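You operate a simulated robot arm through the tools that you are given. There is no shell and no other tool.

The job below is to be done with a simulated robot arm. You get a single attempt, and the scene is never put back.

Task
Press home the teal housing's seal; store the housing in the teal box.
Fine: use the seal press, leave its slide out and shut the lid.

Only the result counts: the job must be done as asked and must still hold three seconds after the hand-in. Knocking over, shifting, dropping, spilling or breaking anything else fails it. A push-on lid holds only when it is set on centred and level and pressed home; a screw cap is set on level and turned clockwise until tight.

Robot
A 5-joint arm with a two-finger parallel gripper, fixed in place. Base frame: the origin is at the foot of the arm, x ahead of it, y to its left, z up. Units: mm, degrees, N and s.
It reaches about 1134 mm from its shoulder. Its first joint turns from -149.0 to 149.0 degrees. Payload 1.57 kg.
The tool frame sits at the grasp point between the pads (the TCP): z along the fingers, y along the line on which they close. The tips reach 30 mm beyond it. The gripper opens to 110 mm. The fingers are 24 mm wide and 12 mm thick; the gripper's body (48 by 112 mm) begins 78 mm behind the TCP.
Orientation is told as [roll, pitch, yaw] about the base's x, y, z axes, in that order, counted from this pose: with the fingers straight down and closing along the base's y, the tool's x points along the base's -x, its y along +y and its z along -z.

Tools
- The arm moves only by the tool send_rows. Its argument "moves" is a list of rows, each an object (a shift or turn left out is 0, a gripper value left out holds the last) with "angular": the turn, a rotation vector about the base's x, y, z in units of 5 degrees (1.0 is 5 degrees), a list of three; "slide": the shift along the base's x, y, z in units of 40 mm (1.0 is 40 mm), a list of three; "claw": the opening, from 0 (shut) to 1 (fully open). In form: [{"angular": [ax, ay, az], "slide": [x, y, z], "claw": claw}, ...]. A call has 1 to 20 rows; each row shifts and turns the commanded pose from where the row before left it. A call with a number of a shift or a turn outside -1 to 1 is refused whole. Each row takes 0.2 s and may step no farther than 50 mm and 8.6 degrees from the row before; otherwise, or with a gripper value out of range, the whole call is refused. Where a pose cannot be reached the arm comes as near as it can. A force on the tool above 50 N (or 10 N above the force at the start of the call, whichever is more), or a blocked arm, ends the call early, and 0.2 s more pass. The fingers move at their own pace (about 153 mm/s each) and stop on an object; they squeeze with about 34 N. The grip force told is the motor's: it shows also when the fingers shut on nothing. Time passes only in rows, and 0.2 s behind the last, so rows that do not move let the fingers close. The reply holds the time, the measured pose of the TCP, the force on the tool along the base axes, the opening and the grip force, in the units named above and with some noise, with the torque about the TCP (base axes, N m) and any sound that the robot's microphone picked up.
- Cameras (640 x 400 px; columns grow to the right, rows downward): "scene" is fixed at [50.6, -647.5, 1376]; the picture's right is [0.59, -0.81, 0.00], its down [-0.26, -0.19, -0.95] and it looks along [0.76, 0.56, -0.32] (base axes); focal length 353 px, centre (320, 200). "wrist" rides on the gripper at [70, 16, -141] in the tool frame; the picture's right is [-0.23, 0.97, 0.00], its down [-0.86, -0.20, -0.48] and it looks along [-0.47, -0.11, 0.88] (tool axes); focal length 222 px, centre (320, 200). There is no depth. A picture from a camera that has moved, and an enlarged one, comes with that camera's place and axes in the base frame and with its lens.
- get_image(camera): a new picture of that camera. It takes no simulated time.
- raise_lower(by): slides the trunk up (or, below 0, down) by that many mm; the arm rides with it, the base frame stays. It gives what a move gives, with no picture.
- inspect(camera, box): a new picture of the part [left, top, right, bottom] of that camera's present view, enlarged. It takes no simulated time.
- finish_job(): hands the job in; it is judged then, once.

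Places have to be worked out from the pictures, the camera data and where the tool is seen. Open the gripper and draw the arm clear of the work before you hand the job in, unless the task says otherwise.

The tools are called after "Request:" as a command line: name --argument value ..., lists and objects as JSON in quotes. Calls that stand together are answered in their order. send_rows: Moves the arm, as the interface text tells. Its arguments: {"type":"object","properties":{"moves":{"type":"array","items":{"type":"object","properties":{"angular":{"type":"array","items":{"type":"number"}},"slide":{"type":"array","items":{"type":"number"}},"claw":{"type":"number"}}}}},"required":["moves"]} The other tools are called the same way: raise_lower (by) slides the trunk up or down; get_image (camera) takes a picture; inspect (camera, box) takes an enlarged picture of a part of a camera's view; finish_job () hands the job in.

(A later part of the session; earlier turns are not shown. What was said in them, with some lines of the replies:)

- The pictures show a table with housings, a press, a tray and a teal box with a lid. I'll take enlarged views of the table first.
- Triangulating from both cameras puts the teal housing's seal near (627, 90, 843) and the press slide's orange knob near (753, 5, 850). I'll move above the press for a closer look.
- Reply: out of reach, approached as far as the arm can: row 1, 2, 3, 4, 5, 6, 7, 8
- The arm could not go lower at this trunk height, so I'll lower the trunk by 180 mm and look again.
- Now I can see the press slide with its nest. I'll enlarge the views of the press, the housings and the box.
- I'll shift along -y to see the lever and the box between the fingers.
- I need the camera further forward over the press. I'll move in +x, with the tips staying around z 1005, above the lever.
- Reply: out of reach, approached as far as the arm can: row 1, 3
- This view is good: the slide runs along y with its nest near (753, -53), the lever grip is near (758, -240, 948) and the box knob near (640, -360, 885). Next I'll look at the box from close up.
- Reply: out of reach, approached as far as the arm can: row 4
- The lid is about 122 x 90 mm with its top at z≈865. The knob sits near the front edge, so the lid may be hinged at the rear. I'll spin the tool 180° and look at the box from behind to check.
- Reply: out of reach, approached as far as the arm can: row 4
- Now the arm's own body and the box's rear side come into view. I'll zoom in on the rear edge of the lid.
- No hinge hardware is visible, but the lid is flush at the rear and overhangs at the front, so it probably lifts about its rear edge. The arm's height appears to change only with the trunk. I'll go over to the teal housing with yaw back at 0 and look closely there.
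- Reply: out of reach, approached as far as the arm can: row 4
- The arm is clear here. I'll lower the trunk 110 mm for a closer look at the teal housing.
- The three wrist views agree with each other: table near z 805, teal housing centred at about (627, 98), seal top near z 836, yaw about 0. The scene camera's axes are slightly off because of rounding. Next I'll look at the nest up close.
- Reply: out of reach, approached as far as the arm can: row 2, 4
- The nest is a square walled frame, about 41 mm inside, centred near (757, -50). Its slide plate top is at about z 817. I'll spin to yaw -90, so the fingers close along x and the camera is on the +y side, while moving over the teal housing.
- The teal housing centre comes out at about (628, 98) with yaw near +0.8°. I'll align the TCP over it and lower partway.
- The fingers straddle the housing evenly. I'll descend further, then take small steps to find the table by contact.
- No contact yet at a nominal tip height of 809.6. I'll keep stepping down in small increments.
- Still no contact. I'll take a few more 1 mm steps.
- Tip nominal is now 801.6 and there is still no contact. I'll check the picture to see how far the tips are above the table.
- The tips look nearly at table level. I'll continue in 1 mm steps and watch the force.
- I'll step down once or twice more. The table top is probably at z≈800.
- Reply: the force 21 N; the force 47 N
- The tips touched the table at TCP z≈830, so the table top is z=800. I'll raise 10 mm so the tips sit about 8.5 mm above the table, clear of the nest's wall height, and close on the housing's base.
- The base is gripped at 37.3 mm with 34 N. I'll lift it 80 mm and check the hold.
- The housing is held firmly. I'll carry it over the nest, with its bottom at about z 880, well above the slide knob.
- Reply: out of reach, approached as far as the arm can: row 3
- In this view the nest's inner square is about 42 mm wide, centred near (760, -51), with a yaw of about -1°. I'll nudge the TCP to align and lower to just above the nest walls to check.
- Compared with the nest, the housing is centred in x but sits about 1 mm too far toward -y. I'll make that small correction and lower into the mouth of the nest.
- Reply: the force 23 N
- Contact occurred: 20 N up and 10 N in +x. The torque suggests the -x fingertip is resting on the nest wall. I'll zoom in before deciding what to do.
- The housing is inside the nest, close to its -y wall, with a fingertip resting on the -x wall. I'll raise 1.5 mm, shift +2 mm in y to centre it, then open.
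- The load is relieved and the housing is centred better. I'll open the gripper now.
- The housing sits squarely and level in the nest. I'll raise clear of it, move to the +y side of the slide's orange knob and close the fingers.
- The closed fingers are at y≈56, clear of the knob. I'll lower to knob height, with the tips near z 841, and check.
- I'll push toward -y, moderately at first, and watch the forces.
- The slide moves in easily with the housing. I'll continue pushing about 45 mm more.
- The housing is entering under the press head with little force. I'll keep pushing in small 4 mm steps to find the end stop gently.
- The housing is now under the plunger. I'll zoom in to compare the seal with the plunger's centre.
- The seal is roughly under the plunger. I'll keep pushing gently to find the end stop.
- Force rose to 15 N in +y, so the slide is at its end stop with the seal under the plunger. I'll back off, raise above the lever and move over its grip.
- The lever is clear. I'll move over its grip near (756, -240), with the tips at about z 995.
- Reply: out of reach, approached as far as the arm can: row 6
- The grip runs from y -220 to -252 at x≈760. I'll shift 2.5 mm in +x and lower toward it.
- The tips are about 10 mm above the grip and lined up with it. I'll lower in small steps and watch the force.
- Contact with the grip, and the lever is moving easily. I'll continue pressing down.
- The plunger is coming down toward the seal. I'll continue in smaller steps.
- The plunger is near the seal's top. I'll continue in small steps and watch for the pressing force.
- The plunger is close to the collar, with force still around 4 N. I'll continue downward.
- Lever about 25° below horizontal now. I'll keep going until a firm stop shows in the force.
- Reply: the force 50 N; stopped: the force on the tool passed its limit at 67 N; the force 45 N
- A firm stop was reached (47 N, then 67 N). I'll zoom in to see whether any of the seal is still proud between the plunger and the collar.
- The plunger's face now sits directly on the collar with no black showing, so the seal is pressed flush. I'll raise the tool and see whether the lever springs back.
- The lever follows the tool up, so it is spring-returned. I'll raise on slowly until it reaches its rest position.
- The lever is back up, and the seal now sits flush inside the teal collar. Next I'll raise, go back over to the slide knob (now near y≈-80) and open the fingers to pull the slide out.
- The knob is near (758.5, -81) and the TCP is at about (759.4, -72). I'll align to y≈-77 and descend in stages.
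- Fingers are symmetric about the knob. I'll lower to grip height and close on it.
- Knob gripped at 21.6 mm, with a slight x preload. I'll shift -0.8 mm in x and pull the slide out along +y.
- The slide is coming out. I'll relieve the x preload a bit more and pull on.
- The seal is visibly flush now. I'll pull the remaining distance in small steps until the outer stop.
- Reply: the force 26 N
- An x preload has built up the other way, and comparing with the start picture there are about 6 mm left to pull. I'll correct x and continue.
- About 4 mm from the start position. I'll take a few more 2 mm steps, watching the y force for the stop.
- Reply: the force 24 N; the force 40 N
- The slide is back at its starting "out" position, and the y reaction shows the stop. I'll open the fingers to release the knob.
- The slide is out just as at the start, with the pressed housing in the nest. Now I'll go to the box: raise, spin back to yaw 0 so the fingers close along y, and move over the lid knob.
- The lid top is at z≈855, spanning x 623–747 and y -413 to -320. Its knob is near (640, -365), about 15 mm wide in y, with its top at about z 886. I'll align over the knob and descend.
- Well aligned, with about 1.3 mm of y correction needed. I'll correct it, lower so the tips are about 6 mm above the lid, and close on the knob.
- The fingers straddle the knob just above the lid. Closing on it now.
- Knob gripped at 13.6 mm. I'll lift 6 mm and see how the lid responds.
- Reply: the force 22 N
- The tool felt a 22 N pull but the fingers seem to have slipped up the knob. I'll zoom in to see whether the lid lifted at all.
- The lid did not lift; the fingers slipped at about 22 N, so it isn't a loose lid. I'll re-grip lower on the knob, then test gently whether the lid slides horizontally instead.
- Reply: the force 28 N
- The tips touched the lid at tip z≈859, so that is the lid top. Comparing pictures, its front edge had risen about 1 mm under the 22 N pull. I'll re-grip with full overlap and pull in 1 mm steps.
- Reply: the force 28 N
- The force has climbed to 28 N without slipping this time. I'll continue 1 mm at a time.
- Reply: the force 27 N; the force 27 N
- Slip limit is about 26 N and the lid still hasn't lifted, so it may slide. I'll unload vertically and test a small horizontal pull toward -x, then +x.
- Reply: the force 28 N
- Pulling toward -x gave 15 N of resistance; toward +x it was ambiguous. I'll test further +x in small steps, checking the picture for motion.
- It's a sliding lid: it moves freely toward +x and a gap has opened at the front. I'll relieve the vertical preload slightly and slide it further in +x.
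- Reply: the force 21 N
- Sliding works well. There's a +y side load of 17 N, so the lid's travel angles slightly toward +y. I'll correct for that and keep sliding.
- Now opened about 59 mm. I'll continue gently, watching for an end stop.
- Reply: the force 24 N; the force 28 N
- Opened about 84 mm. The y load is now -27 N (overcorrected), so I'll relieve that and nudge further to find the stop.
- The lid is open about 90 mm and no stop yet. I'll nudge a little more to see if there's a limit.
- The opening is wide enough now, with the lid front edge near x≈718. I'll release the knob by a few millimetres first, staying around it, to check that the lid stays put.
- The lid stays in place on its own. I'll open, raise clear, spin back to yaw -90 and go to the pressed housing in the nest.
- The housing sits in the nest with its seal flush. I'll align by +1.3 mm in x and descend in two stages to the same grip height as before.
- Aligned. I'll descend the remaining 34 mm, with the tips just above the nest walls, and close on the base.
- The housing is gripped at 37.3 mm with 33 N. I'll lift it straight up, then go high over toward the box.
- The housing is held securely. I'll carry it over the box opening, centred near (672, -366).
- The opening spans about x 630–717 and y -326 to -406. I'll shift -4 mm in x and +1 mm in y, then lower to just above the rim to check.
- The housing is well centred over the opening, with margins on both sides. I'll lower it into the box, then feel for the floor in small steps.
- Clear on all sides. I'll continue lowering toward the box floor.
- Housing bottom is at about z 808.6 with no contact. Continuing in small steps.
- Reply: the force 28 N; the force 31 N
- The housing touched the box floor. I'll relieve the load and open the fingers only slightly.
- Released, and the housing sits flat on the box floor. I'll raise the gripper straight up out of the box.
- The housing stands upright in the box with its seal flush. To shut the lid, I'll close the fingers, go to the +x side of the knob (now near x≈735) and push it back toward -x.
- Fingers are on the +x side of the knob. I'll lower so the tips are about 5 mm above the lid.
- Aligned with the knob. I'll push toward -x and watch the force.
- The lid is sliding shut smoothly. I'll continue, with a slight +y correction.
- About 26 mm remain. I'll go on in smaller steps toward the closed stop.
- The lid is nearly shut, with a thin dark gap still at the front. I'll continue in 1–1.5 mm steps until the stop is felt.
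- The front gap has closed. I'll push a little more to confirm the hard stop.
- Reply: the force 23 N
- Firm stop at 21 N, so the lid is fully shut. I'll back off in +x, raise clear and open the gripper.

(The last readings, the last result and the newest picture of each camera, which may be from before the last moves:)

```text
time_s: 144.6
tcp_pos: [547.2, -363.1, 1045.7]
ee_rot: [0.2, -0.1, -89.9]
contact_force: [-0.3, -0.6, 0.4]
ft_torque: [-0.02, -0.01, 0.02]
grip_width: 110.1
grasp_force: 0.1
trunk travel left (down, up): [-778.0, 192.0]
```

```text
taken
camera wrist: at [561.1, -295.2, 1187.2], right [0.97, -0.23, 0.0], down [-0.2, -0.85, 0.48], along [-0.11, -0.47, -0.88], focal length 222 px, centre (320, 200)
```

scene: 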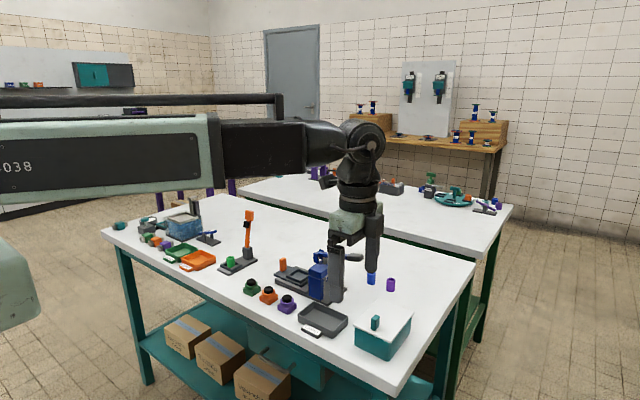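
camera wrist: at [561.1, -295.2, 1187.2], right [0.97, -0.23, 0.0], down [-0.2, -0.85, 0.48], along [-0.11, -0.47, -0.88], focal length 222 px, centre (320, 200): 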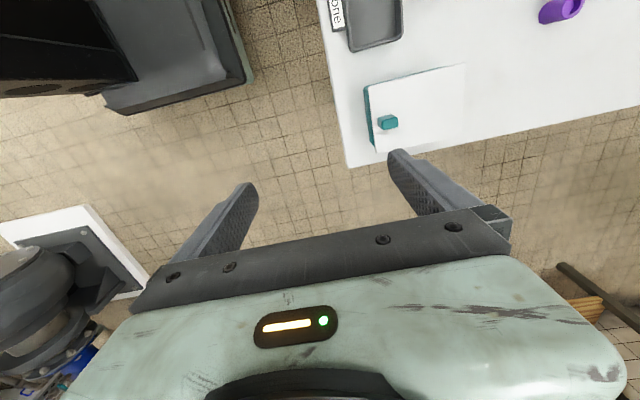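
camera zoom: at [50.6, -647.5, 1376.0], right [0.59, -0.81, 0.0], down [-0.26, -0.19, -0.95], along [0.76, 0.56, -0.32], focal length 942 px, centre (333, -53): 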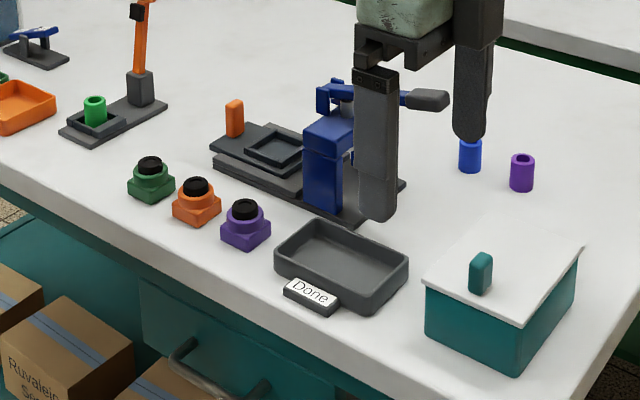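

Lid shut, slide out, lever up. I'll draw the arm further clear and verify the final layout against the starting pictures.

Request:
raise_lower --by 120

Request:
send_rows --moves '[{"slide": [-0.8, 0, 0]}, {"slide": [-0.5, -0.3, 0]}, {}]'

Request:
inspect --camera "scene" --box '[250, 220, 370, 305]'

Request:
inspect --camera "scene" --box '[290, 240, 430, 370]'

Request:
inspect --camera "scene" --box '[335, 290, 435, 365]'

```text
time_s: 146.1
tcp_pos: [546.6, -364.3, 1164.6]
ee_rot: [0.2, 0.0, -90.0]
contact_force: [-0.4, -0.2, 0.0]
ft_torque: [0.02, 0.02, 0.0]
grip_width: 110.2
grasp_force: 0.1
trunk travel left (down, up): [-898.0, 72.0]
```

```text
time_s: 146.9
tcp_pos: [493.4, -377.1, 1165.6]
ee_rot: [0.2, -0.1, -89.9]
contact_force: [0.2, 1.0, 0.4]
ft_torque: [-0.02, -0.03, -0.03]
grip_width: 110.0
grasp_force: 0.1
trunk travel left (down, up): [-898.0, 72.0]
```

```text
4.71 times, centred on (310, 262) of scene
camera zoom: at [50.6, -647.5, 1376.0], right [0.59, -0.81, 0.0], down [-0.26, -0.19, -0.95], along [0.76, 0.56, -0.32], focal length 1663 px, centre (367, -94)
```

zoom: 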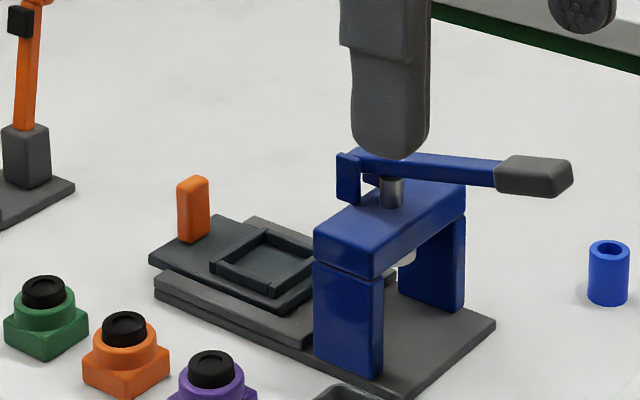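

```text
3.08 times, centred on (360, 305) of scene
camera zoom: at [50.6, -647.5, 1376.0], right [0.59, -0.81, 0.0], down [-0.26, -0.19, -0.95], along [0.76, 0.56, -0.32], focal length 1087 px, centre (197, -123)
```

zoom: 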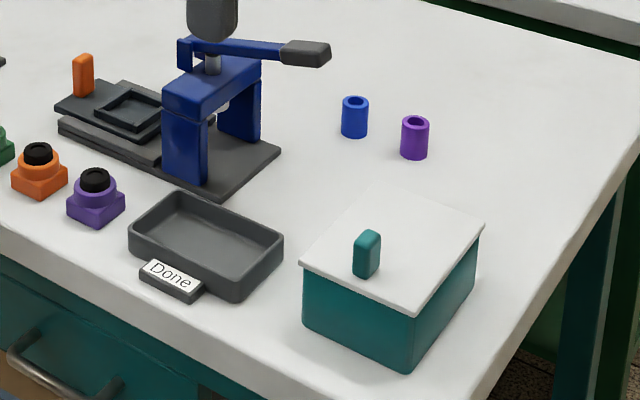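

```text
5.33 times, centred on (385, 328) of scene
camera zoom: at [50.6, -647.5, 1376.0], right [0.59, -0.81, 0.0], down [-0.26, -0.19, -0.95], along [0.76, 0.56, -0.32], focal length 1884 px, centre (-27, -480)
```

zoom: 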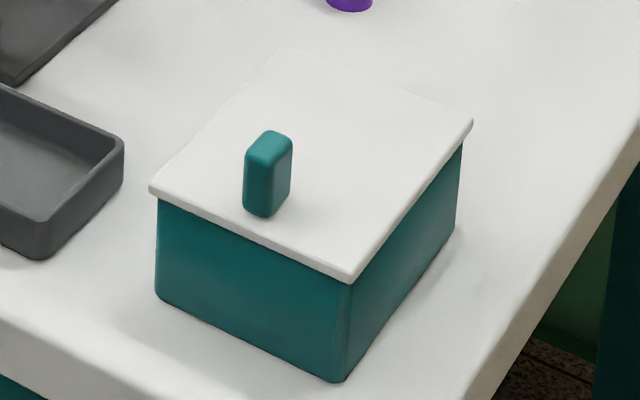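

The final pictures match the starting layout: the box sits in the same place with its lid fully shut, the press slide is out and empty, the lever is up, and the other items are undisturbed. The gripper is open and clear of the work, so I'm handing the job in.

Request:
finish_job

```text
The job is handed in.
```

The teal housing's seal is pressed home, and the housing is standing upright inside the teal box with the lid shut. The job is handed in; I have not seen the judge's result.

- **Seal:** I pressed it in the blue seal press until the lever reached a firm stop. The pictures then showed the seal flush inside the teal collar.
- **Press:** The slide is pulled out to its stop with the nest empty, and the lever sprang back up on its own.
- **Box:** The lid turned out to slide rather than lift. I slid it back until it met a firm stop, with no gap at the front.
- **Surroundings:** In the final pictures the other housings, the tray, the loose cylinders and the box itself are where they started. The gripper is open and the arm is clear of the table.

Before I worked out that the lid slides, I pulled up on its knob with about 28 N. It did not lift, and it shows no sign of damage in the pictures.
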